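You operate a simulated robot arm through the tools that you are given. There is no shell and no other tool.

You are at the controls of a simulated two-armed robot. One attempt, no reset.

## Task
Put the clear cup labelled "1" from the top of the front window-side table on top of the carton there and the clear cup labelled "2" on the top of the back window-side table. Take the lid off the yellow pot on the top of the middle wall-side table and lay it down there. Take the paint bottle from the top of the back window-side table and leave it on the white card there. Do these in any order. Set down upright: clear cup, paint bottle.

It is judged by the outcome, as a careful person would: the job done as asked, and still so three seconds after it is handed in. It fails if anything else is knocked over, pushed out of place, dropped, spilled or broken. A push-on lid holds only when it is set on centred and level and pressed home; a screw cap is set on level and turned clockwise until tight.

## Robot
Two 7-joint arms with fingered hands on one trunk, on a base that moves. Base frame: it is fixed to the floor where the robot stands at the start and does not move with it; the origin is under the middle of the robot, x ahead of it, y to its left, z up. Readings come in mm, rad, newtons and seconds.
The left shoulder is at the start at [70, 169, 1093], the right one opposite. With the tool pointing down near the work surface each hand reaches from about 240 to 680 mm from the robot's upright axis, wherever it stands, measured 20 degrees to its own side. Places, roughly: carton [-1500, 3000, 750]; clear cup [-2000, 2750, 750]; paint bottle [-3500, 1250, 750]; top of the back window-side table [-3900, 1000, 700]; white card [-4000, 1000, 750]; yellow pot [-2000, 1500, 750]. Payload 3.4 kg a hand.
Tool frame (each hand has its own): the origin (TCP) lies between the finger pads and is the grasp point; the fingertips stand 23 mm ahead of it; z points along the fingers, y is the line along which they close. The gripper opens to 116 mm; its body begins 65 mm behind the TCP. The gripper is a hand of 4 fingers: y runs from the thumb to the fingers, the wrist lies at [0, 0, -211] in the tool frame, and closing takes about 1.5 s.
Orientation is that of the tool frame in the base frame, as [roll, pitch, yaw] about the fixed x, y, z axes, in that order (R = Rz(yaw) Ry(pitch) Rx(roll)). With the fingers straight down and closing along the base's y, the tool's x points along the base's -x, its y along +y and its z along -z.

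## Interface
- The arms move only by the tool drive_tool. It takes "left_deltas", "right_deltas" or both (then of equal length, played together; a hand with none holds still); each is a list of rows, each an object of numbers (a shift or turn left out is 0, a gripper value left out holds the last): "hand": the opening, from 0 (shut) to 1 (fully open); "dx", "dy", "dz": the shift along the tool's x, y, z in units of 150 mm (1.0 is 150 mm); "wx", "wy", "wz": the turn, a rotation vector about the tool's x, y, z in units of 120 degrees (1.0 is 120 degrees). In form: [{"hand": .., "dx": .., "dy": .., "dz": .., "wx": .., "wy": .., "wz": ..}, ...]. A call has 1 to 20 rows; each row is the pose to reach, as a shift and turn from the pose commanded when the call began, along the tool's axes at that moment. A call with a number of a shift or a turn outside -1 to 1 is refused whole. A row lasts 0.2 s, in which the tool goes at most 50 mm and 0.15 rad; a call with a longer step from one row to the next is refused whole, and so is a gripper value outside its range. Where a pose cannot be reached the arm comes as near as it can. A force on the tool above 40 N (or 10 N above the force at the start of the call, whichever is more), or a blocked arm, ends the call early, and 0.2 s more pass. Each finger travels about 153 mm/s and halts on what it meets, pressing with about 26 N; the grip force reading is that of the motor and also rises with nothing between the fingers. The clock runs only during rows and for 0.2 s after the last one: add rows that repeat a pose to give the fingers time. It gives the time, the measured TCP pose, the force on the tool (base axes), the opening and the grip force at its end, in the units of the frame above (readings bear some noise), with the torque about the TCP (base axes, N m) and any sound that the robot's microphone picked up, and new pictures: "show" is both (left out), scene, wrist or none (wrist: the cameras of the hands that moved).
- Cameras (640 x 400 px; columns grow to the right, rows downward): "scene" is now at [136.4, -2, 1316.3]; the picture's right is [-0.03, -1.00, 0.00], its down [-0.62, 0.02, -0.79] and it looks along [0.78, -0.02, -0.62] (base axes); focal length 248 px, centre (320, 200). "left" rides on the left gripper at [-69, 1, -90] in its tool frame; the picture's right is [-0.01, -1.00, 0.00], its down [0.79, -0.01, -0.61] and it looks along [0.61, -0.01, 0.79] (tool axes); focal length 251 px, centre (320, 200). "right" rides on the right gripper at [69, 1, -90] in its tool frame; the picture's right is [-0.01, 1.00, 0.00], its down [-0.80, -0.01, -0.61] and it looks along [-0.61, -0.01, 0.80] (tool axes); focal length 251 px, centre (320, 200).
- move_column(by): slides the trunk up (or, below 0, down) by that many mm; the arms and the scene camera ride with it, the base frame stays. It gives what a move gives, with no picture.
- steer(legs): drives the robot by 1 to 6 legs, each [ahead, left, turn to the left] in mm, mm and rad, along the robot's own axes; the way and the turn of a leg run together, so that a leg with both is an arc; at most 1500 mm and 3.142 rad a leg. The arms and the cameras ride along, it lands a little off, and it stops where it bumps. It gives what a move gives, and a new picture of the scene camera.
- preshape(shape, hand): the hand has 4 fingers and takes this shape, open, in about a second: jaw (thumb against the fingers, like two jaws); tri (thumb and two fingers); tip (a fingertip pinch); poke (one finger out to press); point (the index stretched); flat (the hand flat); cup (the hand cupped); fist (a fist). The gripper value then closes the fingers along that shape, each until it touches; the sizes above hold for jaw. It gives what a move gives, with no picture.
- pan_tilt(pan, tilt): turns the head with the scene camera to pan (to the left, within 1.501 rad either way) and tilt (down, from -0.506 to 1.204), counted from straight ahead of the robot. It gives what a move gives, and a new picture of the scene camera.
- pixel_to_xyz(camera, pixels): for up to 12 pixels [column, row] of the newest picture of that camera ("zoom" is the newest enlarged one), the place [x, y, z] in the base frame of the surface seen there, good to about 2 mm. No time passes.
- enlarge(camera, box): a new picture of the part [left, top, right, bottom] of that camera's present view, enlarged. No time passes.
- finish_job(): hands the job in; it is judged then, once.

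Unless the task says otherwise, let go and move clear before handing in.

The tools are called after "Call:" as a command line: name --argument value ..., lists and objects as JSON in quotes. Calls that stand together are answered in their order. drive_tool: Moves the arms, as the interface text tells. Its arguments: {"type":"object","properties":{"left_deltas":{"type":"array"},"right_deltas":{"type":"array"},"show":{"type":"string","enum":["both","scene","wrist","none"]}},"required":[]} The other tools are called the same way: move_column (by) moves the trunk up or down; preshape (shape, hand) gives the hand a shape; steer (legs) drives the base; pan_tilt (pan, tilt) turns the head that bears the scene camera; pixel_to_xyz (camera, pixels) gives the place of the surface under pixels of a picture; enlarge (camera, box) takes an enlarged picture of a part of a camera's view; finish_job () hands the job in.

At the start:

```text
t: 0.0
left_position: [521.6, 252.9, 983.7]
left_tool_rot: [3.141, -0.001, 3.14]
left_ft_force: [-0.1, 0.3, 0.4]
left_torque: [0.0, -0.05, 0.02]
left_finger_gap: 115.7
left_finger_force: 0.0
left_shape: jaw
right_position: [371.9, -171.4, 1011.2]
right_tool_rot: [3.138, 0.002, 3.14]
right_ft_force: [-0.3, 0.1, -0.3]
right_torque: [-0.01, -0.02, -0.03]
right_finger_gap: 116.0
right_finger_force: 0.1
right_shape: jaw
trunk travel left (down, up): [-600.0, 340.0]
robot x, y, heading: [0.7, -0.2, 0.002]
head pan, tilt (commanded): [-0.031, 0.668]
```

scene: 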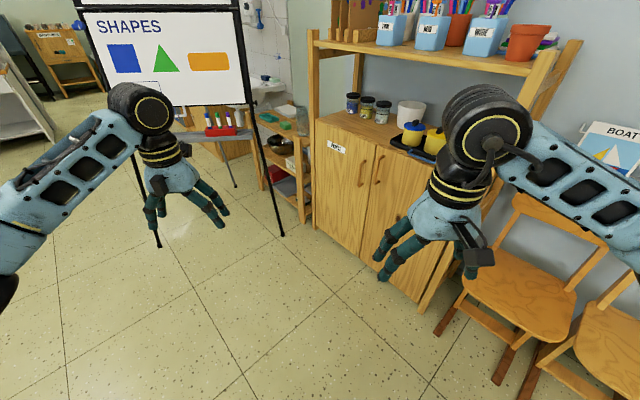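
right: 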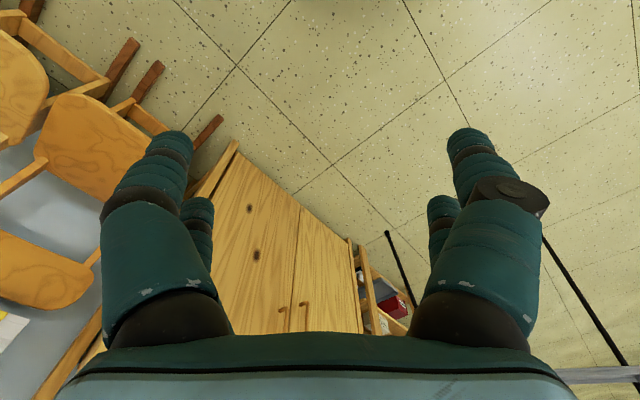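
left: 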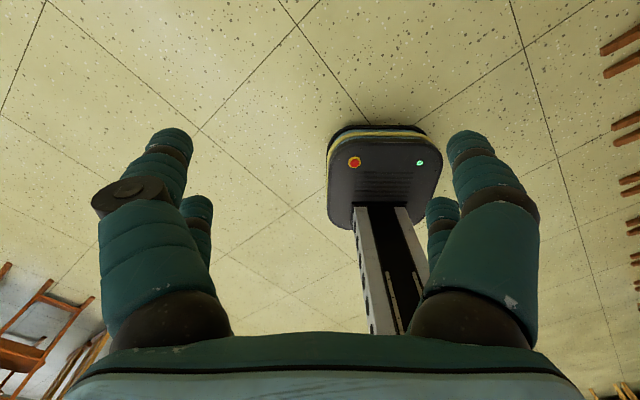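

The first picture shows a cabinet and an easel ahead, but the tables I need lie behind and to the left. I'll pan the head left to look that way.

Call:
pan_tilt --pan 1.5 --tilt 0.3

```text
t: 1.6
left_position: [523.1, 251.9, 982.6]
left_tool_rot: [3.141, 0.001, -3.14]
left_ft_force: [0.2, 0.2, -0.1]
left_torque: [-0.04, 0.01, -0.02]
left_finger_gap: 116.0
left_finger_force: 0.0
left_shape: jaw
right_position: [372.4, -171.3, 1011.3]
right_tool_rot: [3.139, 0.0, 3.14]
right_ft_force: [0.2, 0.2, 0.2]
right_torque: [0.01, 0.06, 0.02]
right_finger_gap: 115.8
right_finger_force: 0.0
right_shape: jaw
trunk travel left (down, up): [-600.0, 340.0]
robot x, y, heading: [1.4, -3.7, -0.003]
head pan, tilt (commanded): [1.499, 0.3]
```

scene: 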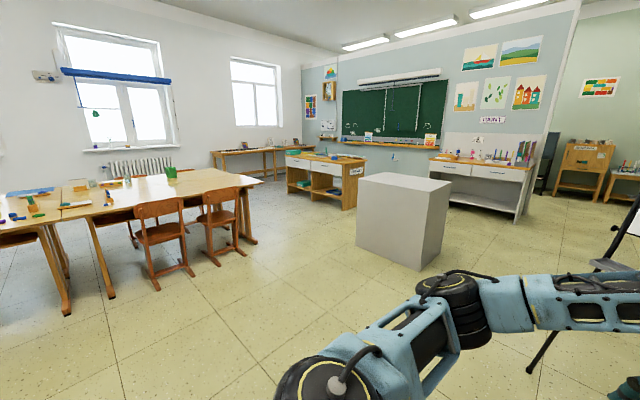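

I can see the desk group at (150,200), the window wall and a grey block at (400,220), but the middle and back tables are farther left. I'll measure some landmarks before I drive.

Call:
pixel_to_xyz --camera "scene" --pixels '[[400, 185], [357, 240], [440, 265], [245, 240], [150, 280], [65, 310], [170, 175], [30, 190], [240, 150], [100, 170], [320, 190], [480, 200]]'

Call:
enlarge --camera "scene" --box '[0, 130, 280, 305]'

Call:
pan_tilt --pan 0.2 --tilt 0.668

```text
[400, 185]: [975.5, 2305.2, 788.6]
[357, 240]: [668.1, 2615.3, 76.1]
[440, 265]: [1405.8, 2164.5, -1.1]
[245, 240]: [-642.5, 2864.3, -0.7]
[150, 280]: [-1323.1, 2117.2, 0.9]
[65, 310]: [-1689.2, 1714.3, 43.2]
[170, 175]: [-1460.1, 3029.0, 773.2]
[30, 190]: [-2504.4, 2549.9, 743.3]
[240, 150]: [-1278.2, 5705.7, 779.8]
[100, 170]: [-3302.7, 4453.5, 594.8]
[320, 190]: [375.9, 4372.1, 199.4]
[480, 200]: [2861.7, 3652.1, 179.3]
```

```text
2.29 times, centred on (140, 218) of scene
```

zoom: 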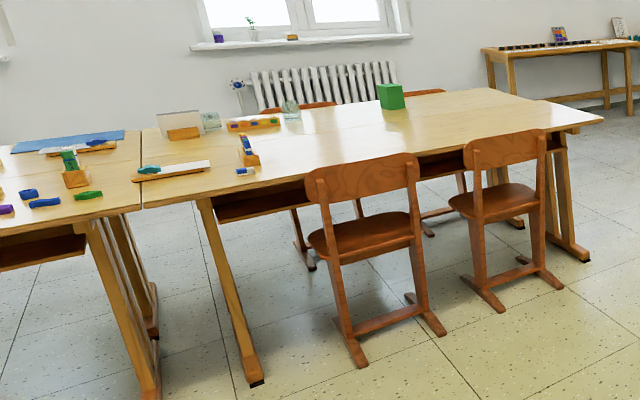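

```text
t: 3.1
left_position: [523.1, 253.1, 982.8]
left_tool_rot: [3.141, 0.001, 3.141]
left_ft_force: [1.0, 0.3, 0.5]
left_torque: [-0.03, 0.0, -0.02]
left_finger_gap: 115.9
left_finger_force: 0.1
left_shape: jaw
right_position: [372.2, -171.9, 1010.7]
right_tool_rot: [3.141, 0.0, 3.14]
right_ft_force: [-0.3, -0.3, 0.4]
right_torque: [-0.01, 0.02, 0.01]
right_finger_gap: 116.1
right_finger_force: 0.0
right_shape: jaw
trunk travel left (down, up): [-600.0, 340.0]
robot x, y, heading: [2.4, 2.5, -0.003]
head pan, tilt (commanded): [0.201, 0.668]
```

scene: 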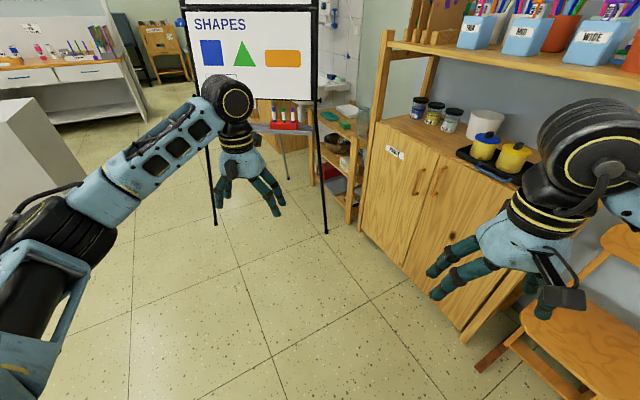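

The easel leg is at (320,225) and the cabinet edge at (365,225). I'll check how much clearance they leave for turning on the spot.

Call:
pixel_to_xyz --camera "scene" --pixels '[[325, 230], [318, 100], [255, 85], [200, 60], [375, 125], [520, 180], [390, 45], [460, 335], [215, 222], [600, 60], [10, 150], [540, 320]]'

Call:
pan_tilt --pan -1.2 --tilt 0.5

```text
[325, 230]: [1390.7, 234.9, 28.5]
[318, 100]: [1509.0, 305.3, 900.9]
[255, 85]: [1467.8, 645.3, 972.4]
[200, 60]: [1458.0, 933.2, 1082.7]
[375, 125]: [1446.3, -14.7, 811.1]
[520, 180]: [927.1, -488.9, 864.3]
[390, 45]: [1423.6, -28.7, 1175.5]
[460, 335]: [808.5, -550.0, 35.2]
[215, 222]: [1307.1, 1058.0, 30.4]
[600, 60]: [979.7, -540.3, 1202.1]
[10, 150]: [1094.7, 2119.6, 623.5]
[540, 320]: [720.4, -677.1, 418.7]
```

```text
t: 4.6
left_position: [522.6, 252.6, 983.3]
left_tool_rot: [-3.14, -0.001, -3.141]
left_ft_force: [0.8, 1.0, 0.0]
left_torque: [-0.02, 0.01, -0.03]
left_finger_gap: 115.8
left_finger_force: 0.1
left_shape: jaw
right_position: [373.4, -171.5, 1010.4]
right_tool_rot: [3.138, 0.001, 3.141]
right_ft_force: [0.6, 0.5, -0.2]
right_torque: [0.02, 0.0, -0.02]
right_finger_gap: 115.7
right_finger_force: 0.0
right_shape: jaw
trunk travel left (down, up): [-600.0, 340.0]
robot x, y, heading: [-0.5, -1.2, -0.0]
head pan, tilt (commanded): [-1.201, 0.499]
```

scene: 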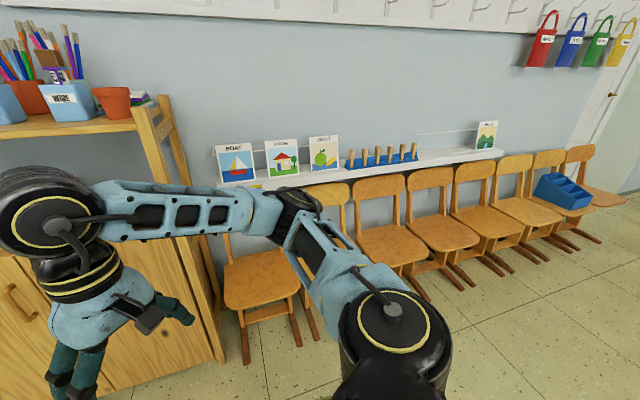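

The cabinet is about 0.9 m away and the right elbow sticks out towards it. I'll shift 500 mm left into the open floor, then turn left and look again.

Call:
steer --legs '[[0, 500, 0], [0, 0, 2.4]]'

Call:
pan_tilt --pan 0.0 --tilt 0.35

```text
t: 13.2
left_position: [-552.2, 679.9, 983.0]
left_tool_rot: [3.141, -0.001, -0.76]
left_ft_force: [-0.5, 0.1, 0.3]
left_torque: [0.0, 0.01, 0.01]
left_finger_gap: 116.2
left_finger_force: 0.0
left_shape: jaw
right_position: [-151.0, 884.2, 1012.1]
right_tool_rot: [3.14, 0.002, -0.762]
right_ft_force: [-0.2, 0.9, 0.2]
right_torque: [-0.01, 0.01, -0.01]
right_finger_gap: 116.1
right_finger_force: 0.2
right_shape: jaw
trunk travel left (down, up): [-600.0, 340.0]
robot x, y, heading: [1.0, 502.0, 2.385]
head pan, tilt (commanded): [-1.201, 0.499]
```

scene: 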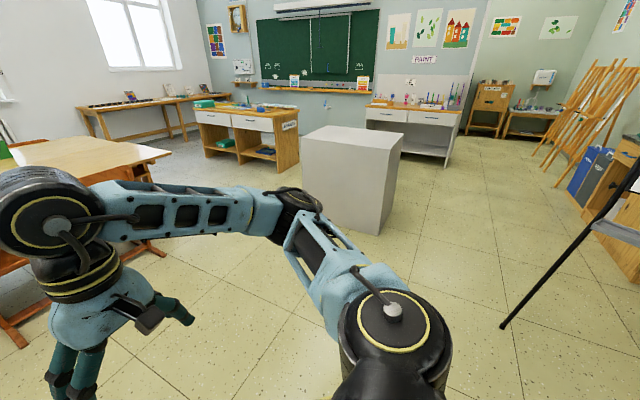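

```text
t: 14.6
left_position: [-551.9, 679.5, 984.4]
left_tool_rot: [3.14, 0.0, -0.76]
left_ft_force: [-0.6, 0.5, 0.1]
left_torque: [0.0, -0.02, 0.0]
left_finger_gap: 115.8
left_finger_force: 0.1
left_shape: jaw
right_position: [-152.1, 884.3, 1010.6]
right_tool_rot: [3.14, 0.0, -0.761]
right_ft_force: [-0.7, 0.0, -0.3]
right_torque: [-0.04, -0.01, 0.0]
right_finger_gap: 116.2
right_finger_force: 0.1
right_shape: jaw
trunk travel left (down, up): [-600.0, 340.0]
robot x, y, heading: [0.1, 502.0, 2.38]
head pan, tilt (commanded): [0.0, 0.351]
```

scene: 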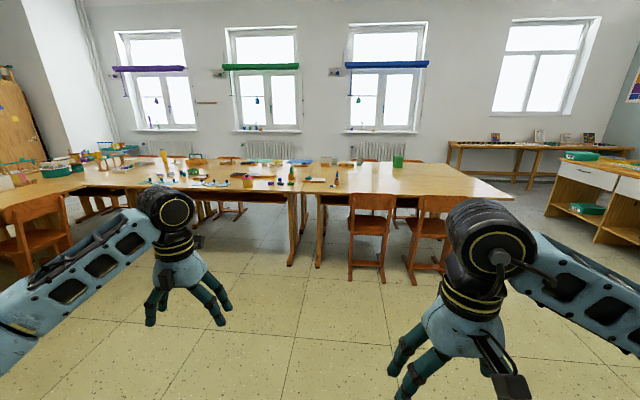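

The table row is now in view, with the green carton at (398,160). I'll enlarge parts of this view to find the cups, pot and card.

Call:
enlarge --camera "scene" --box '[300, 130, 500, 255]'

Call:
enlarge --camera "scene" --box '[120, 130, 320, 255]'

Call:
enlarge --camera "scene" --box '[0, 120, 200, 245]'

Call:
pixel_to_xyz --camera "scene" --pixels '[[398, 165], [510, 198], [325, 198], [290, 195], [390, 275], [210, 180], [100, 178], [30, 195], [40, 240], [340, 240], [440, 200], [150, 200]]'

```text
3.20 times, centred on (400, 192) of scene
```

zoom: 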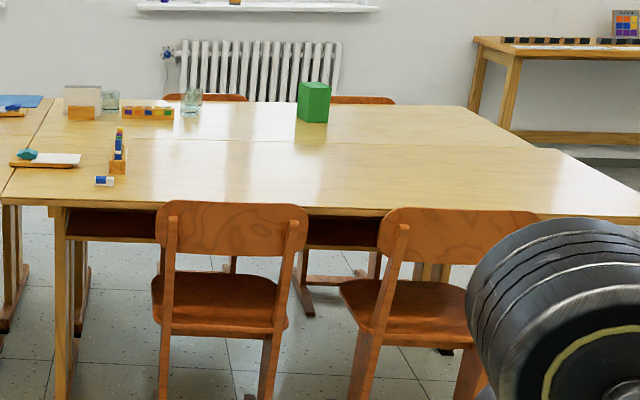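

```text
3.20 times, centred on (220, 192) of scene
```

zoom: 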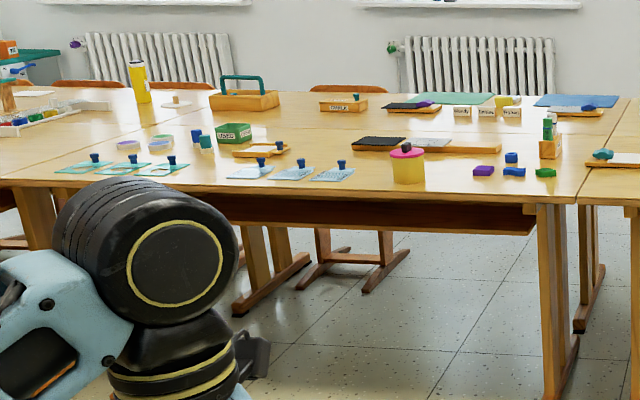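

```text
3.20 times, centred on (100, 182) of scene
```

zoom: 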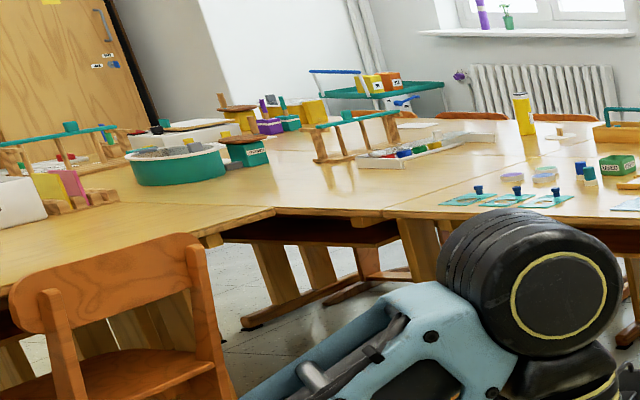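

```text
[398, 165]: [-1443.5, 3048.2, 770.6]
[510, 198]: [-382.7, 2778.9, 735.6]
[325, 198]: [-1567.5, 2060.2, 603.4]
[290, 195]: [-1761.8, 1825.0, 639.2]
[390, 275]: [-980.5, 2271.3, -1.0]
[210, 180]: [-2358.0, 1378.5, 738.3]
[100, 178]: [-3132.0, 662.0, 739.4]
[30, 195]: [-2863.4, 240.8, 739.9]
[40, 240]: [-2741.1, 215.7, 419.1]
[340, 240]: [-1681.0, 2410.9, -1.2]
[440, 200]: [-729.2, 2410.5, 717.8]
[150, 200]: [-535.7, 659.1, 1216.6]
```

The zoom shows a yellow pot with a pink lid at about (247,181) in the scene, the two clear cups near the back edge of the front table, and the yellow bottle. I'll measure these.

Call:
enlarge --camera "scene" --box '[215, 145, 311, 205]'

Call:
pixel_to_xyz --camera "zoom" --pixels '[[213, 240], [213, 200], [213, 270], [500, 340], [100, 300], [300, 250], [480, 195], [30, 310], [160, 160], [340, 300], [213, 185], [250, 100]]'

Call:
enlarge --camera "scene" --box '[310, 140, 406, 200]'

Call:
pixel_to_xyz --camera "zoom" --pixels '[[87, 145], [165, 150], [330, 140], [595, 130], [595, 70], [560, 150], [640, 150], [20, 330], [200, 240], [400, 230], [200, 100], [595, 170]]'

```text
6.67 times, centred on (263, 175) of scene
```

zoom: 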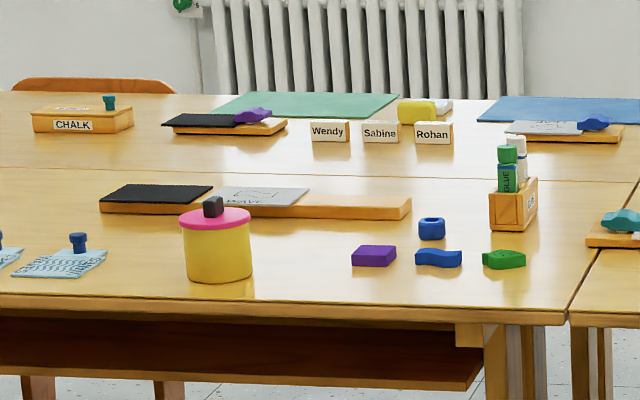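

```text
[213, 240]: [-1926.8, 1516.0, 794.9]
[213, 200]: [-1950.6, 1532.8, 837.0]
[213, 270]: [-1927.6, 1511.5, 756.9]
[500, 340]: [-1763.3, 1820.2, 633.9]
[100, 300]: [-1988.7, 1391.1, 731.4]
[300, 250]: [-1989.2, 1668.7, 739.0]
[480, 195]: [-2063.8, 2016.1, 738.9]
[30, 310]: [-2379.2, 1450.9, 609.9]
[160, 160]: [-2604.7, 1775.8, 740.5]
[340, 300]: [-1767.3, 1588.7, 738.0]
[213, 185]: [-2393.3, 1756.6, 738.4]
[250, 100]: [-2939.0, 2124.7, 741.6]
```

```text
6.67 times, centred on (358, 170) of scene
```

zoom: 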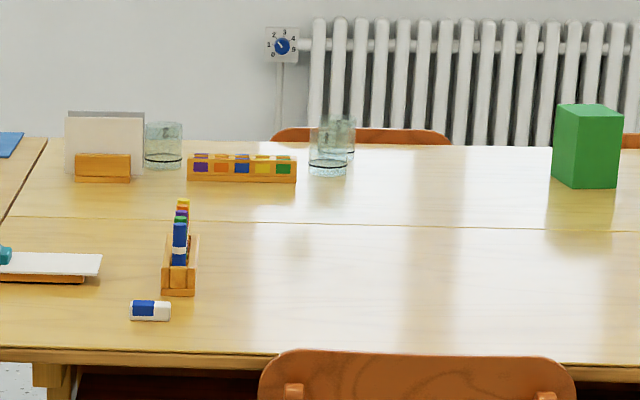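

```text
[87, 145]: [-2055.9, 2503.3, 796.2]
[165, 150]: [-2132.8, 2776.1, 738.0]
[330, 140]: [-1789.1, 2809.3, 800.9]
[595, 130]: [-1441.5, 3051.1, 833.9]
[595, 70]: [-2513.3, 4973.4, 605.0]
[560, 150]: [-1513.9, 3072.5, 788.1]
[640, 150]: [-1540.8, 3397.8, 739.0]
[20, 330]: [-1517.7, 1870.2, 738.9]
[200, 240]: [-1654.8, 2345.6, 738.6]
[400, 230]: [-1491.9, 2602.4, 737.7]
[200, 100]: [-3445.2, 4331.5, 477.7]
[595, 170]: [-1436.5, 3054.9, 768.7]
```

The tables are about 595 mm deep with tops at z≈739, and the row runs at about 41° in the base frame. The pot stands near the wall-side edge at about (-1950,1535), so I'll drive in front of it.

Call:
steer --legs '[[0, 0, -0.09], [0, 940, 0], [1200, 0, 0]]'

Call:
pan_tilt --pan -0.2 --tilt 0.6

```text
t: 25.7
left_position: [-2014.3, 1024.3, 983.5]
left_tool_rot: [-3.14, -0.001, -0.871]
left_ft_force: [0.4, -0.2, 0.1]
left_torque: [0.02, 0.03, 0.01]
left_finger_gap: 115.6
left_finger_force: 0.0
left_shape: jaw
right_position: [-1593.3, 1183.9, 1010.8]
right_tool_rot: [3.139, 0.002, -0.873]
right_ft_force: [0.2, 1.2, 0.6]
right_torque: [0.02, 0.0, -0.03]
right_finger_gap: 116.1
right_finger_force: 0.0
right_shape: jaw
trunk travel left (down, up): [-600.0, 340.0]
robot x, y, heading: [-1483.0, 787.6, 2.267]
head pan, tilt (commanded): [0.0, 0.351]
```

scene: 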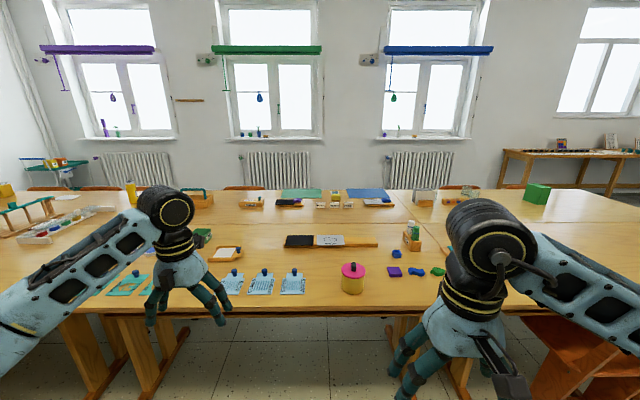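

```text
t: 26.5
left_position: [-2015.2, 1024.5, 983.4]
left_tool_rot: [-3.142, 0.0, -0.87]
left_ft_force: [-0.5, -0.1, -0.7]
left_torque: [0.0, -0.02, -0.03]
left_finger_gap: 116.0
left_finger_force: 0.0
left_shape: jaw
right_position: [-1593.1, 1182.7, 1011.1]
right_tool_rot: [3.139, 0.003, -0.873]
right_ft_force: [0.5, -0.7, 0.6]
right_torque: [0.02, -0.01, -0.02]
right_finger_gap: 116.0
right_finger_force: 0.0
right_shape: jaw
trunk travel left (down, up): [-600.0, 340.0]
robot x, y, heading: [-1484.1, 788.0, 2.267]
head pan, tilt (commanded): [-0.201, 0.6]
```

scene: 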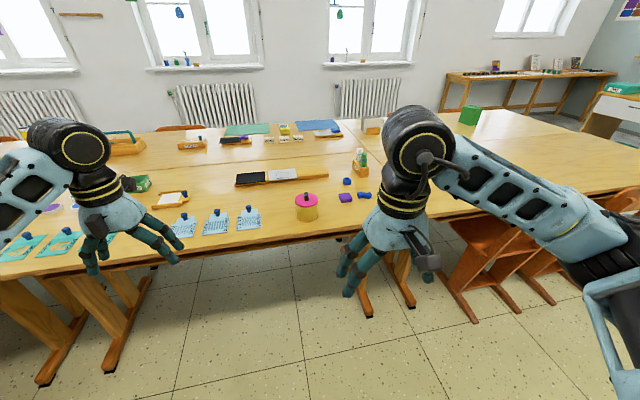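

The pot is straight ahead at (306,205). I'll zoom in to measure it, the table edge and the free space beside it.

Call:
enlarge --camera "scene" --box '[230, 150, 390, 250]'

Call:
pixel_to_xyz --camera "zoom" --pixels '[[305, 175], [305, 200], [270, 205], [340, 205], [305, 230], [305, 275], [268, 250], [345, 250], [100, 375], [540, 350], [420, 250], [430, 160]]'

```text
4.00 times, centred on (310, 200) of scene
```

zoom: 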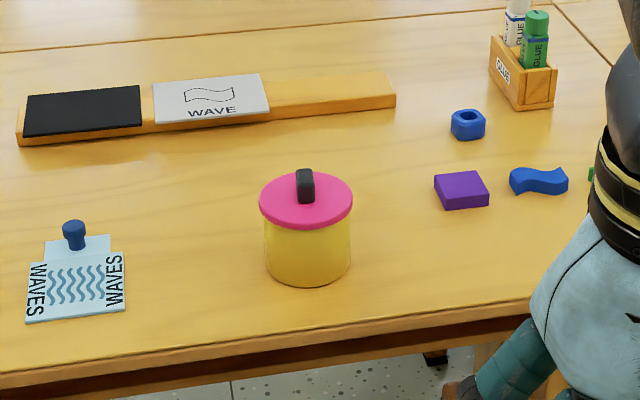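

```text
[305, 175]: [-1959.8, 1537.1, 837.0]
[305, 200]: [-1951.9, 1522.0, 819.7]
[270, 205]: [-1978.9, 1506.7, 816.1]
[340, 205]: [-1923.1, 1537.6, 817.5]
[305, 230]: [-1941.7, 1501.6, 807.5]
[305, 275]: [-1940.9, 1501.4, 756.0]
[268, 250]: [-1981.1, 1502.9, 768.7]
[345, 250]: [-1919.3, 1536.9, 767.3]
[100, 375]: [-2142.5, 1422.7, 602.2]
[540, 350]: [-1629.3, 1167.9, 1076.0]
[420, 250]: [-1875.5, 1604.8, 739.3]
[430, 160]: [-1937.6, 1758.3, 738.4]
```

The lid top is at z≈816 and the knob top at z≈837, with the pot centred near (-1959,1535). I'll drive 440 mm ahead to bring it within the right hand's reach.

Call:
steer --legs '[[440, 0, 0]]'

Call:
pan_tilt --pan -0.25 --tilt 0.85

```text
t: 29.2
left_position: [-2302.5, 1365.3, 983.6]
left_tool_rot: [3.141, 0.0, -0.87]
left_ft_force: [-1.0, 1.2, 0.2]
left_torque: [0.02, 0.04, -0.04]
left_finger_gap: 115.9
left_finger_force: 0.0
left_shape: jaw
right_position: [-1881.4, 1523.3, 1011.3]
right_tool_rot: [3.141, 0.001, -0.869]
right_ft_force: [-0.9, -0.3, -0.2]
right_torque: [0.01, 0.0, 0.0]
right_finger_gap: 115.6
right_finger_force: 0.0
right_shape: jaw
trunk travel left (down, up): [-600.0, 340.0]
robot x, y, heading: [-1773.4, 1128.3, 2.269]
head pan, tilt (commanded): [-0.201, 0.6]
```

scene: 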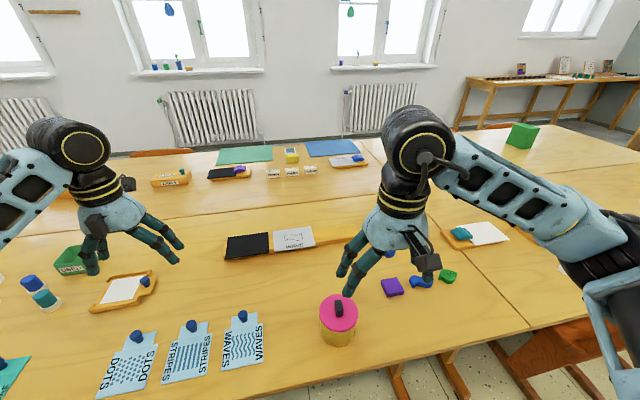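

```text
t: 29.9
left_position: [-2303.0, 1363.8, 983.7]
left_tool_rot: [3.141, 0.0, -0.871]
left_ft_force: [-0.3, 0.5, 0.3]
left_torque: [-0.01, -0.02, -0.01]
left_finger_gap: 116.2
left_finger_force: 0.0
left_shape: jaw
right_position: [-1882.5, 1522.1, 1010.9]
right_tool_rot: [3.14, 0.001, -0.872]
right_ft_force: [0.0, 1.1, -0.3]
right_torque: [0.0, 0.01, -0.01]
right_finger_gap: 116.0
right_finger_force: 0.1
right_shape: jaw
trunk travel left (down, up): [-600.0, 340.0]
robot x, y, heading: [-1770.9, 1127.6, 2.274]
head pan, tilt (commanded): [-0.25, 0.85]
```

scene: 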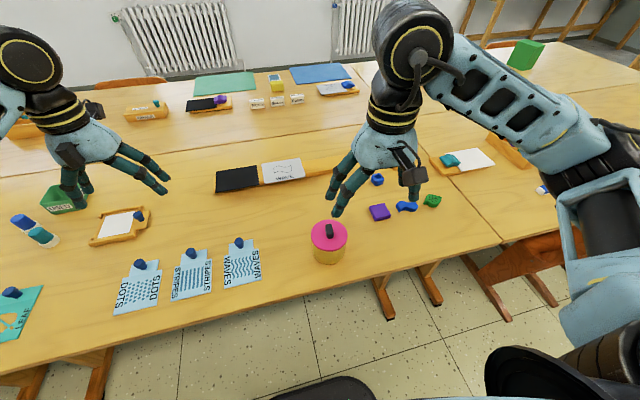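

The pot is now at (329,240), close to the right hand. I'll zoom in on the knob to plan the grasp.

Call:
enlarge --camera "scene" --box '[290, 205, 370, 255]'

Call:
enlarge --camera "right" --box '[0, 0, 640, 400]'

Call:
pixel_to_xyz --camera "scene" --pixels '[[329, 226], [331, 234], [318, 236], [341, 236], [329, 244], [322, 255], [345, 252], [313, 236], [346, 236], [329, 222], [329, 250], [337, 228]]'

```text
8.00 times, centred on (330, 230) of scene
```

zoom: 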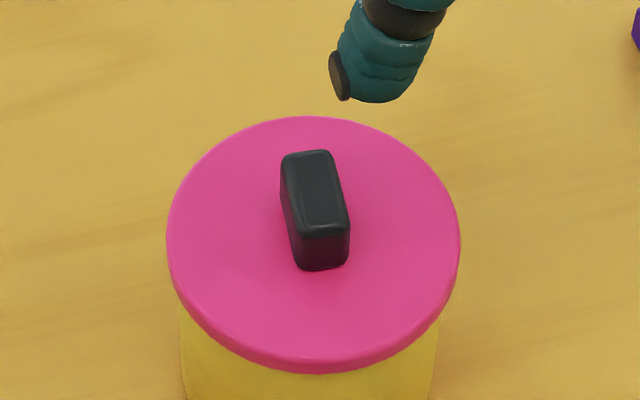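

```text
1.00 times, centred on (320, 200) of right (not enlarged: the box is as wide or as high as the picture)
```

zoom: 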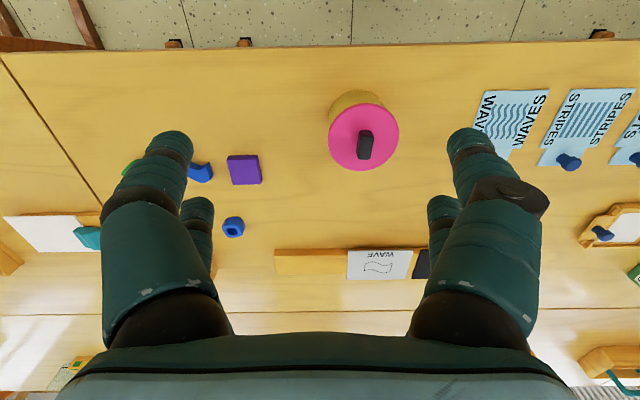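

```text
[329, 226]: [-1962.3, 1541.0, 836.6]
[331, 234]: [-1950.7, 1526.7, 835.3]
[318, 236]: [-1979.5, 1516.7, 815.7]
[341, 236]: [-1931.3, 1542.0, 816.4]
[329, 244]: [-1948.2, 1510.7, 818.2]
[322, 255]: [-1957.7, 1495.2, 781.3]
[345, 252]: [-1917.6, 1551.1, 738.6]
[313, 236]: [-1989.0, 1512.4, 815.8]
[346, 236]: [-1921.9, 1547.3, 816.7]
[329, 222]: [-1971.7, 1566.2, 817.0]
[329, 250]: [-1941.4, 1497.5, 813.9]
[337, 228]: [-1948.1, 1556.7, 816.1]
```

The knob is an elongated block. I'll measure its corners to get the long axis for the finger orientation.

Call:
enlarge --camera "scene" --box '[290, 205, 370, 255]'

Call:
pixel_to_xyz --camera "zoom" --pixels '[[290, 160], [326, 156], [340, 218], [302, 224], [316, 190], [300, 262], [340, 262], [340, 245], [303, 245], [170, 240], [460, 245], [314, 240]]'

```text
8.00 times, centred on (330, 230) of scene
```

zoom: 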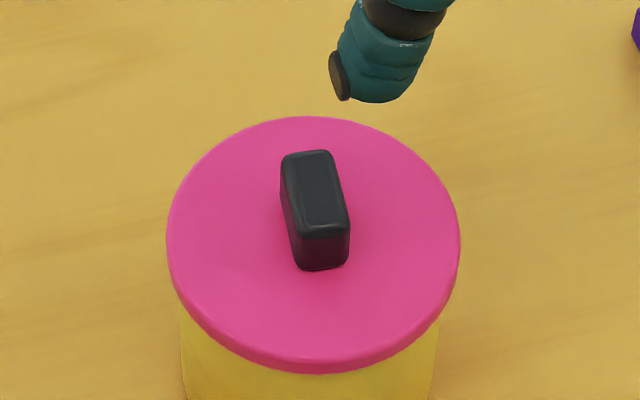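

```text
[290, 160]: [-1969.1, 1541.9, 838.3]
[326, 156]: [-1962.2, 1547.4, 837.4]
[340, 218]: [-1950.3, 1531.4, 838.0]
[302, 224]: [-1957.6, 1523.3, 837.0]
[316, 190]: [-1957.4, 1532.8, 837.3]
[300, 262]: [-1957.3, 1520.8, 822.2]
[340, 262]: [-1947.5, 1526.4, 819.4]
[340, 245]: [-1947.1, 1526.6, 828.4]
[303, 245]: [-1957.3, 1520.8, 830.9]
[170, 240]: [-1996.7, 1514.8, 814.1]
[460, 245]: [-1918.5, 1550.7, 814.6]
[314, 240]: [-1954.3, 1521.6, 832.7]
```

The knob's top centre is at (-1959.5,1536,837.5), and its short axis is at about 0.59 rad against the closing axis at 0.70. I'll move the right hand above the knob, turn it slightly and half close.

Call:
drive_tool --right_deltas '[{"dx": -0.1, "dy": 0.083, "dz": 0.15, "wz": 0.013, "hand": 0.8}, {"dx": -0.2, "dy": 0.166, "dz": 0.3, "wz": 0.026, "hand": 0.6}, {"dx": -0.3, "dy": 0.25, "dz": 0.45, "wz": 0.04, "hand": 0.5}, {"dx": -0.402, "dy": 0.333, "dz": 0.6, "wz": 0.0525, "hand": 0.5}, {"dx": -0.402, "dy": 0.333, "dz": 0.7, "wz": 0.0525, "hand": 0.5}, {"dx": -0.402, "dy": 0.333, "dz": 0.74, "wz": 0.0525, "hand": 0.5}]' --show "both"

```text
t: 31.4
left_position: [-2301.8, 1361.9, 984.0]
left_tool_rot: [-3.14, 0.0, -0.868]
left_ft_force: [-0.2, 0.4, -0.3]
left_torque: [0.0, -0.03, 0.01]
left_finger_gap: 116.0
left_finger_force: 0.0
left_shape: jaw
right_position: [-1959.1, 1537.3, 899.3]
right_tool_rot: [3.139, 0.002, -0.981]
right_ft_force: [0.2, 0.1, 0.1]
right_torque: [0.03, 0.01, 0.01]
right_finger_gap: 58.7
right_finger_force: 0.2
right_shape: jaw
trunk travel left (down, up): [-600.0, 340.0]
robot x, y, heading: [-1773.1, 1127.1, 2.275]
head pan, tilt (commanded): [-0.25, 0.85]
```

scene: 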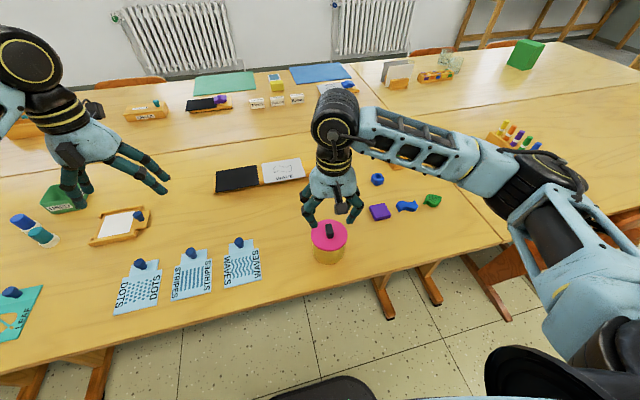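
right: 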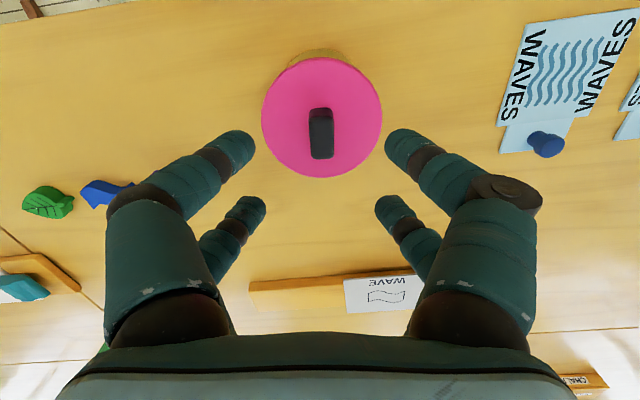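

The fingers straddle the knob at (320,135), well lined up. I'll enlarge the wrist view to check the finger spacing against the knob's length.

Call:
enlarge --camera "right" --box '[200, 60, 440, 210]'

Call:
pixel_to_xyz --camera "right" --pixels '[[240, 145], [400, 147], [250, 208], [390, 208], [320, 135], [320, 150], [320, 112], [311, 140], [332, 140]]'

```text
2.67 times, centred on (320, 135) of right
```

zoom: 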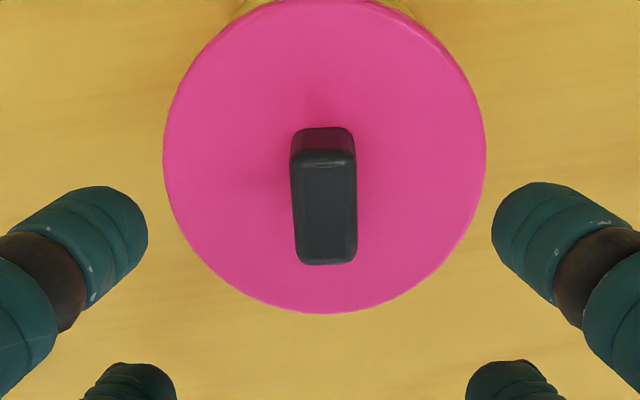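

```text
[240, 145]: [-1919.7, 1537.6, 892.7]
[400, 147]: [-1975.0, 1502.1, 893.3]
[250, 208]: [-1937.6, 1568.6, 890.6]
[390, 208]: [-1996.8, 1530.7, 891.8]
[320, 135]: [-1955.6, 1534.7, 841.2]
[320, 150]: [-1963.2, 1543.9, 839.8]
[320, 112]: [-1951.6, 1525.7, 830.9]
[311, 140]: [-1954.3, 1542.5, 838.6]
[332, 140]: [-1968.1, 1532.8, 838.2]
```

The finger pairs sit at about ±17 mm along tool x, so they would only catch the knob's ends. I'll shift 16 mm so the near pair is centred on the knob, then descend and close.

Call:
drive_tool --right_deltas '[{"dx": -0.107, "dz": 0.12, "hand": 0.5}, {"dx": -0.107, "dz": 0.24, "hand": 0.5}, {"dx": -0.107, "dz": 0.31, "hand": 0.5}, {"dx": -0.107, "dz": 0.36, "hand": 0.5}]' --show "wrist"

```text
t: 32.4
left_position: [-2301.8, 1363.3, 983.9]
left_tool_rot: [3.141, -0.001, -0.867]
left_ft_force: [0.1, 0.1, -0.2]
left_torque: [-0.01, -0.01, 0.04]
left_finger_gap: 115.7
left_finger_force: 0.1
left_shape: jaw
right_position: [-1967.4, 1550.8, 846.2]
right_tool_rot: [3.139, 0.002, -0.981]
right_ft_force: [0.3, -0.2, -0.1]
right_torque: [0.03, -0.01, -0.03]
right_finger_gap: 58.7
right_finger_force: 0.1
right_shape: jaw
trunk travel left (down, up): [-600.0, 340.0]
robot x, y, heading: [-1773.9, 1127.9, 2.27]
head pan, tilt (commanded): [-0.25, 0.85]
```

right: 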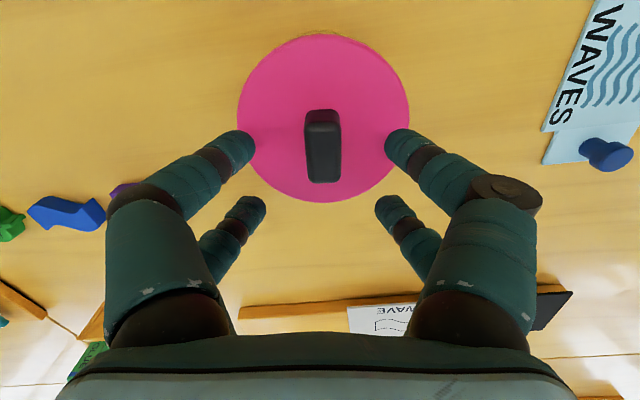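

The near finger pair at row 147 is level with the knob's centre at (322,147). I'll close the hand now.

Call:
drive_tool --right_deltas '[{"hand": 0.35}, {"hand": 0.2}, {"hand": 0.1}, {"hand": 0.0}, {"hand": 0.0}, {"hand": 0.0}, {"hand": 0.0}]' --show "both"

```text
t: 34.0
left_position: [-2302.0, 1363.8, 984.2]
left_tool_rot: [-3.141, 0.0, -0.87]
left_ft_force: [0.2, 0.1, 1.2]
left_torque: [-0.02, 0.03, 0.01]
left_finger_gap: 116.2
left_finger_force: 0.0
left_shape: jaw
right_position: [-1967.7, 1550.8, 847.3]
right_tool_rot: [3.139, 0.0, -0.982]
right_ft_force: [0.3, -0.6, -1.3]
right_torque: [0.01, 0.01, -0.01]
right_finger_gap: 1.9
right_finger_force: 25.8
right_shape: jaw
trunk travel left (down, up): [-600.0, 340.0]
robot x, y, heading: [-1771.5, 1126.3, 2.272]
head pan, tilt (commanded): [-0.25, 0.85]
heard: snap
```

scene: 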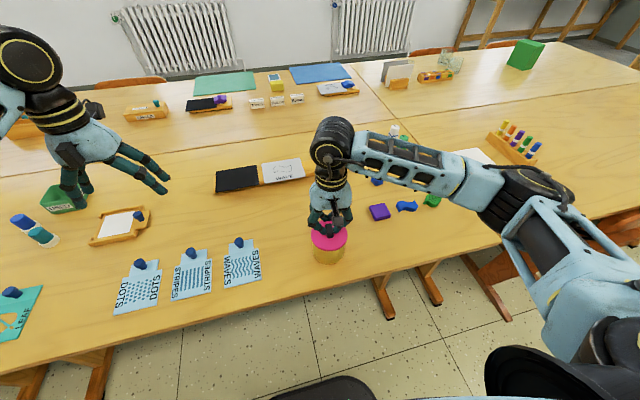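
right: 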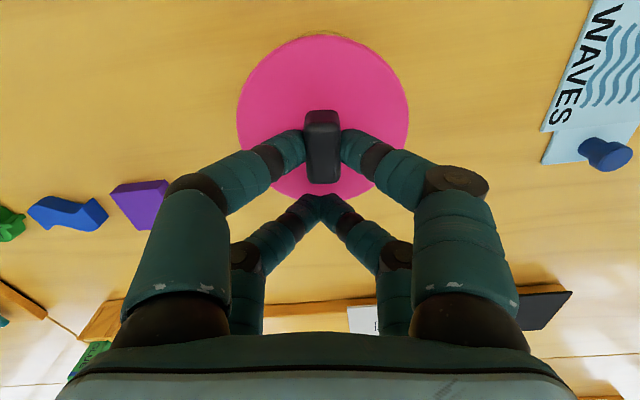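

The fingers grip the knob at (322,147), and the microphone heard a snap as they met. I'll lift slowly by 30 mm and watch whether the pot follows.

Call:
drive_tool --right_deltas '[{"dz": -0.02}, {"dz": -0.04}, {"dz": -0.06}, {"dz": -0.09}, {"dz": -0.12}, {"dz": -0.16}, {"dz": -0.2}]' --show "both"

```text
t: 35.5
left_position: [-2302.5, 1364.1, 983.3]
left_tool_rot: [3.141, 0.0, -0.869]
left_ft_force: [1.2, -0.2, -0.8]
left_torque: [-0.02, -0.02, -0.02]
left_finger_gap: 115.9
left_finger_force: 0.0
left_shape: jaw
right_position: [-1969.3, 1551.3, 877.3]
right_tool_rot: [3.14, 0.002, -0.98]
right_ft_force: [-0.7, 0.0, 0.1]
right_torque: [0.01, 0.0, -0.03]
right_finger_gap: 1.8
right_finger_force: 25.6
right_shape: jaw
trunk travel left (down, up): [-600.0, 340.0]
robot x, y, heading: [-1771.0, 1127.9, 2.274]
head pan, tilt (commanded): [-0.25, 0.85]
```

scene: 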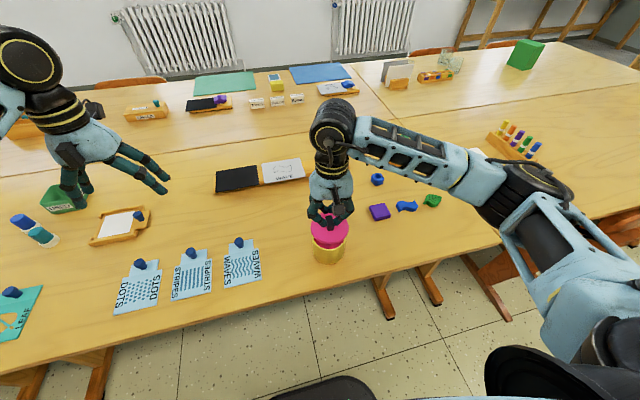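
right: 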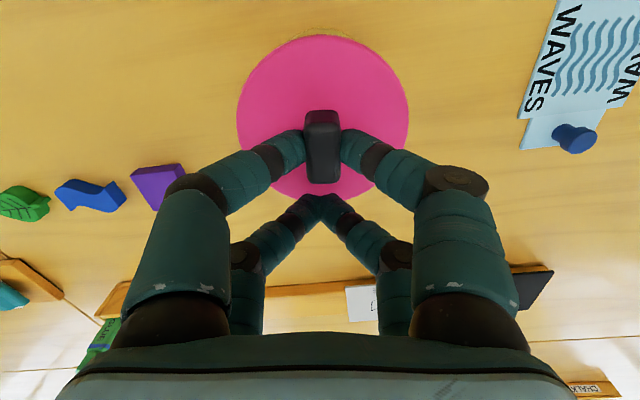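

The lid appears to be up and the pot still standing at (329,252). I'll zoom in to confirm.

Call:
enlarge --camera "scene" --box '[270, 190, 390, 265]'

Call:
pixel_to_xyz --camera "scene" --pixels '[[329, 258], [290, 210], [400, 225], [300, 240], [250, 180], [380, 240], [290, 260], [372, 270], [345, 190], [250, 210], [285, 235], [390, 200]]'

```text
5.33 times, centred on (330, 228) of scene
```

zoom: 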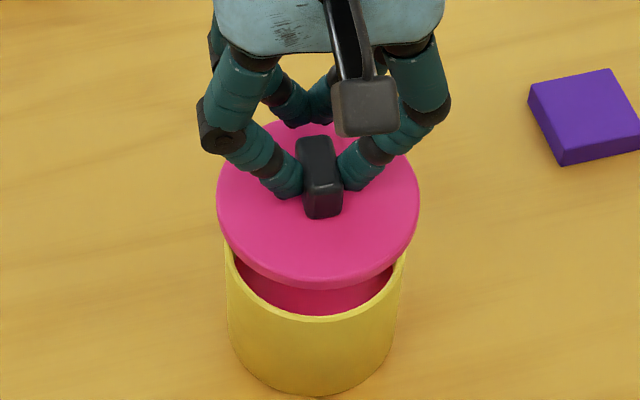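

```text
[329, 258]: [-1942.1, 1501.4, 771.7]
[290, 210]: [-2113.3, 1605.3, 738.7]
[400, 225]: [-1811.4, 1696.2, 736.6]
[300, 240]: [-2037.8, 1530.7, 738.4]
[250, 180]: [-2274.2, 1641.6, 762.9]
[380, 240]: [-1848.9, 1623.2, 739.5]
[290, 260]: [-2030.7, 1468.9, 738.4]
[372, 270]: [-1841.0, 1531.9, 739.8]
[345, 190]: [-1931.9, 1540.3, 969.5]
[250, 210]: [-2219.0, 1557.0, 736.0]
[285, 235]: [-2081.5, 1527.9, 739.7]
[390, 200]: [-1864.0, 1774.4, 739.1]
```

The lid is clear of the pot and the pot hasn't moved. The table looks free to the left and behind the pot around (290,220), so I'll check the clearance there.

Call:
pixel_to_xyz --camera "scene" --pixels '[[238, 243], [262, 262], [258, 245], [345, 178], [300, 187], [260, 193], [305, 220], [295, 215], [312, 205]]'

```text
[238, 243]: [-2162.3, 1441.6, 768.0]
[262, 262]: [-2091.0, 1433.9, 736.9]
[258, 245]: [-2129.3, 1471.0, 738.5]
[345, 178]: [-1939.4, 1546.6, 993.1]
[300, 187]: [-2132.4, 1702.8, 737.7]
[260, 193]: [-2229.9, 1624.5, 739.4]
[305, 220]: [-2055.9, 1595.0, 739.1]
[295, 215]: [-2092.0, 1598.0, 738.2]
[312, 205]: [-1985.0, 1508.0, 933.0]
```

The area around (-2068,1580) is free. I'll raise the lid another 50 mm and carry it over there.

Call:
drive_tool --right_deltas '[{"dz": -0.12}, {"dz": -0.24}, {"dz": -0.34}, {"dx": -0.13, "dy": 0.088, "dz": -0.34}, {"dx": -0.26, "dy": 0.175, "dz": -0.34}, {"dx": -0.39, "dy": 0.263, "dz": -0.34}, {"dx": -0.52, "dy": 0.35, "dz": -0.34}, {"dx": -0.646, "dy": 0.438, "dz": -0.34}, {"dx": -0.646, "dy": 0.438, "dz": -0.2}, {"dx": -0.646, "dy": 0.438, "dz": 0.0}]' --show "both"

```text
t: 37.8
left_position: [-2303.2, 1364.2, 982.8]
left_tool_rot: [-3.141, 0.0, -0.869]
left_ft_force: [-0.5, 1.1, -0.5]
left_torque: [0.01, -0.02, 0.03]
left_finger_gap: 115.9
left_finger_force: 0.1
left_shape: jaw
right_position: [-2078.5, 1594.1, 876.5]
right_tool_rot: [3.141, 0.001, -0.979]
right_ft_force: [-0.2, 0.5, -0.5]
right_torque: [0.0, 0.03, 0.0]
right_finger_gap: 2.0
right_finger_force: 26.1
right_shape: jaw
trunk travel left (down, up): [-600.0, 340.0]
robot x, y, heading: [-1769.1, 1126.0, 2.276]
head pan, tilt (commanded): [-0.25, 0.85]
```

scene: 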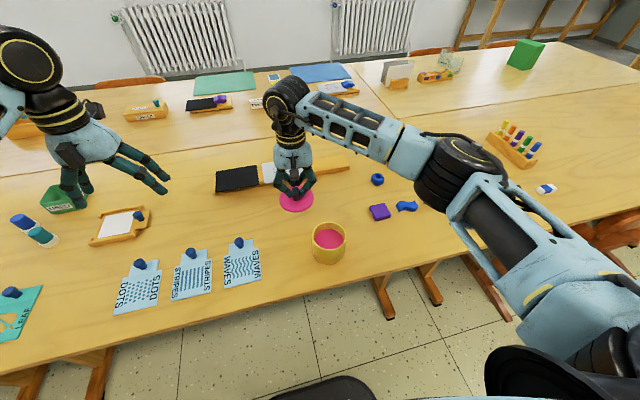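
right: 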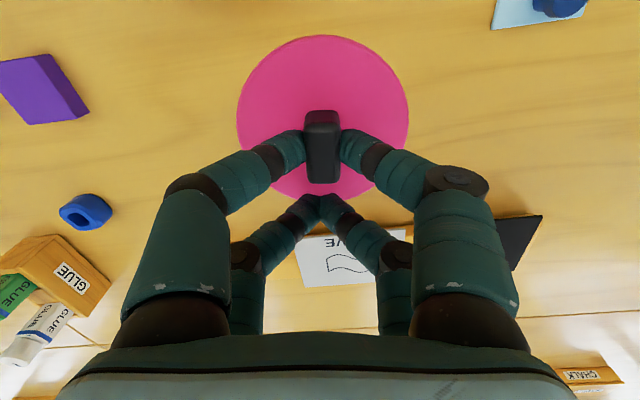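

The lid hangs level over the free spot at (295,200) and the open pot is at (328,242). I'll lower it about 82 mm and then inspect.

Call:
drive_tool --right_deltas '[{"dz": 0.15}, {"dz": 0.3}, {"dz": 0.42}, {"dz": 0.5}, {"dz": 0.55}]' --show "scene"

Call:
enlarge --camera "scene" --box '[240, 170, 360, 245]'

```text
t: 39.0
left_position: [-2302.0, 1363.7, 982.4]
left_tool_rot: [3.141, 0.0, -0.87]
left_ft_force: [-1.3, 0.4, -0.7]
left_torque: [-0.03, 0.01, 0.01]
left_finger_gap: 116.1
left_finger_force: 0.0
left_shape: jaw
right_position: [-2077.4, 1593.4, 793.7]
right_tool_rot: [3.141, 0.002, -0.98]
right_ft_force: [-0.2, 0.3, -0.6]
right_torque: [-0.04, 0.02, 0.0]
right_finger_gap: 2.1
right_finger_force: 26.6
right_shape: jaw
trunk travel left (down, up): [-600.0, 340.0]
robot x, y, heading: [-1771.3, 1128.6, 2.271]
head pan, tilt (commanded): [-0.25, 0.85]
```

scene: 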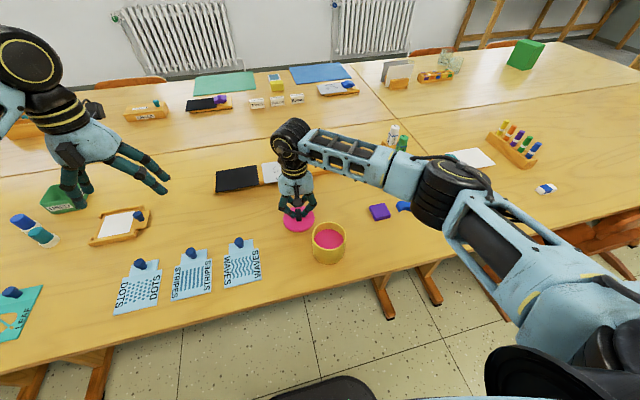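

```text
5.33 times, centred on (300, 208) of scene
```

zoom: 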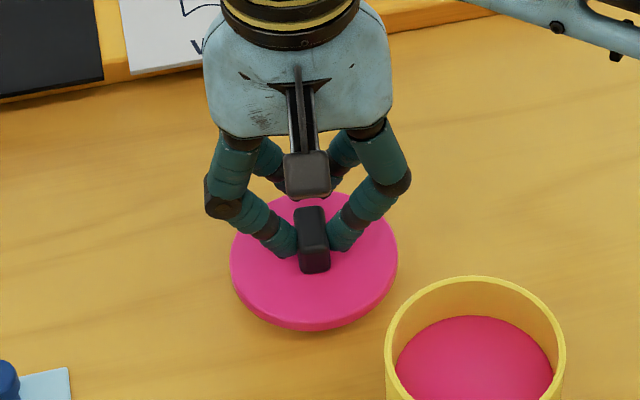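

The lid is about 15 mm above the table at (313,260) in the zoom. I'll lower it in small steps until it touches.

Call:
drive_tool --right_deltas '[{"dz": 0.02}, {"dz": 0.04}, {"dz": 0.053}, {"dz": 0.066}]' --show "scene"

Call:
enlarge --camera "scene" --box '[240, 170, 360, 245]'

```text
t: 40.0
left_position: [-2302.1, 1363.1, 984.3]
left_tool_rot: [3.141, -0.001, -0.868]
left_ft_force: [-0.5, 0.2, -0.5]
left_torque: [-0.02, 0.03, -0.06]
left_finger_gap: 115.5
left_finger_force: 0.0
left_shape: jaw
right_position: [-2076.2, 1594.7, 783.2]
right_tool_rot: [3.139, 0.0, -0.982]
right_ft_force: [0.7, 0.1, -0.2]
right_torque: [0.0, 0.0, -0.02]
right_finger_gap: 1.8
right_finger_force: 26.2
right_shape: jaw
trunk travel left (down, up): [-600.0, 340.0]
robot x, y, heading: [-1773.3, 1124.3, 2.278]
head pan, tilt (commanded): [-0.25, 0.85]
```

scene: 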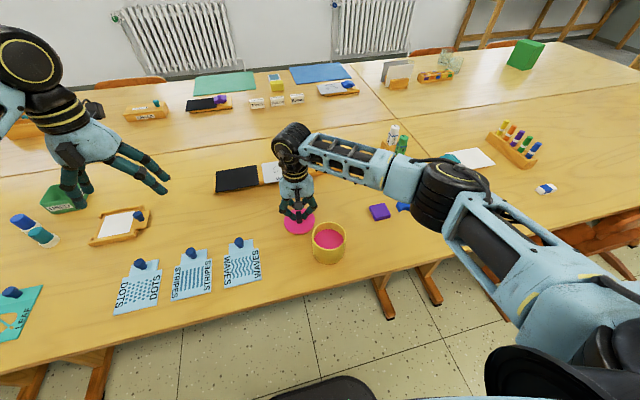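

```text
5.33 times, centred on (300, 208) of scene
```

zoom: 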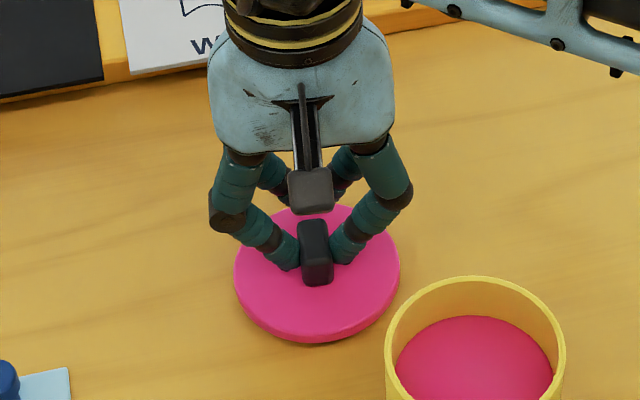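

There is still no contact force, and the lid is within a few millimetres of the table. I'll continue down in 2 mm steps.

Call:
drive_tool --right_deltas '[{"dz": 0.013}, {"dz": 0.02}, {"dz": 0.027}]' --show "scene"

Call:
enlarge --camera "scene" --box '[240, 170, 360, 245]'

Call:
pixel_to_xyz --camera "zoom" --pixels '[[260, 300], [320, 325], [380, 280], [280, 315], [350, 310], [315, 360]]'

```text
t: 40.8
left_position: [-2301.7, 1362.9, 982.1]
left_tool_rot: [3.141, -0.001, -0.869]
left_ft_force: [-1.3, 0.6, -1.0]
left_torque: [-0.01, -0.01, 0.03]
left_finger_gap: 116.0
left_finger_force: 0.1
left_shape: jaw
right_position: [-2074.8, 1594.4, 779.5]
right_tool_rot: [3.139, 0.001, -0.98]
right_ft_force: [-0.2, -0.2, 0.9]
right_torque: [0.04, 0.0, -0.02]
right_finger_gap: 1.7
right_finger_force: 26.4
right_shape: jaw
trunk travel left (down, up): [-600.0, 340.0]
robot x, y, heading: [-1768.5, 1125.5, 2.27]
head pan, tilt (commanded): [-0.25, 0.85]
```

scene: 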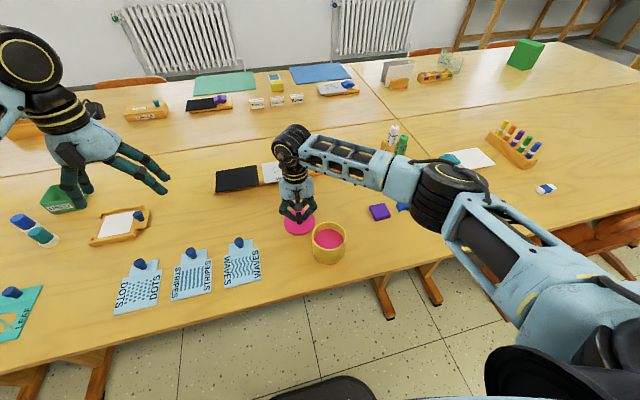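

```text
5.33 times, centred on (300, 208) of scene
```

zoom: 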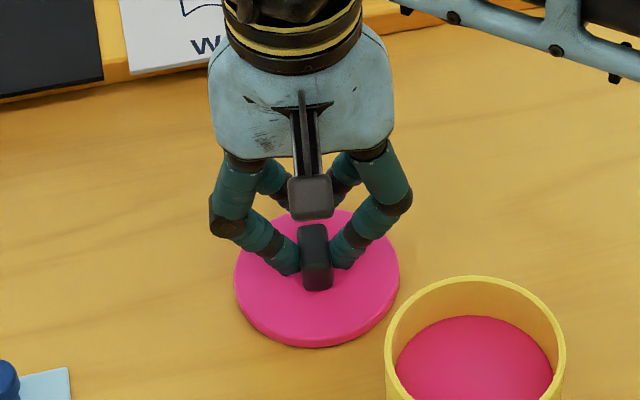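

```text
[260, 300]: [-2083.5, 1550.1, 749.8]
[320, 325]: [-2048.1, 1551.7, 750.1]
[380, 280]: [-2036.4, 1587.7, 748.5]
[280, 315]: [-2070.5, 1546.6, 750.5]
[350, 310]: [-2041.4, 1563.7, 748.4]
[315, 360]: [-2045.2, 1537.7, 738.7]
```

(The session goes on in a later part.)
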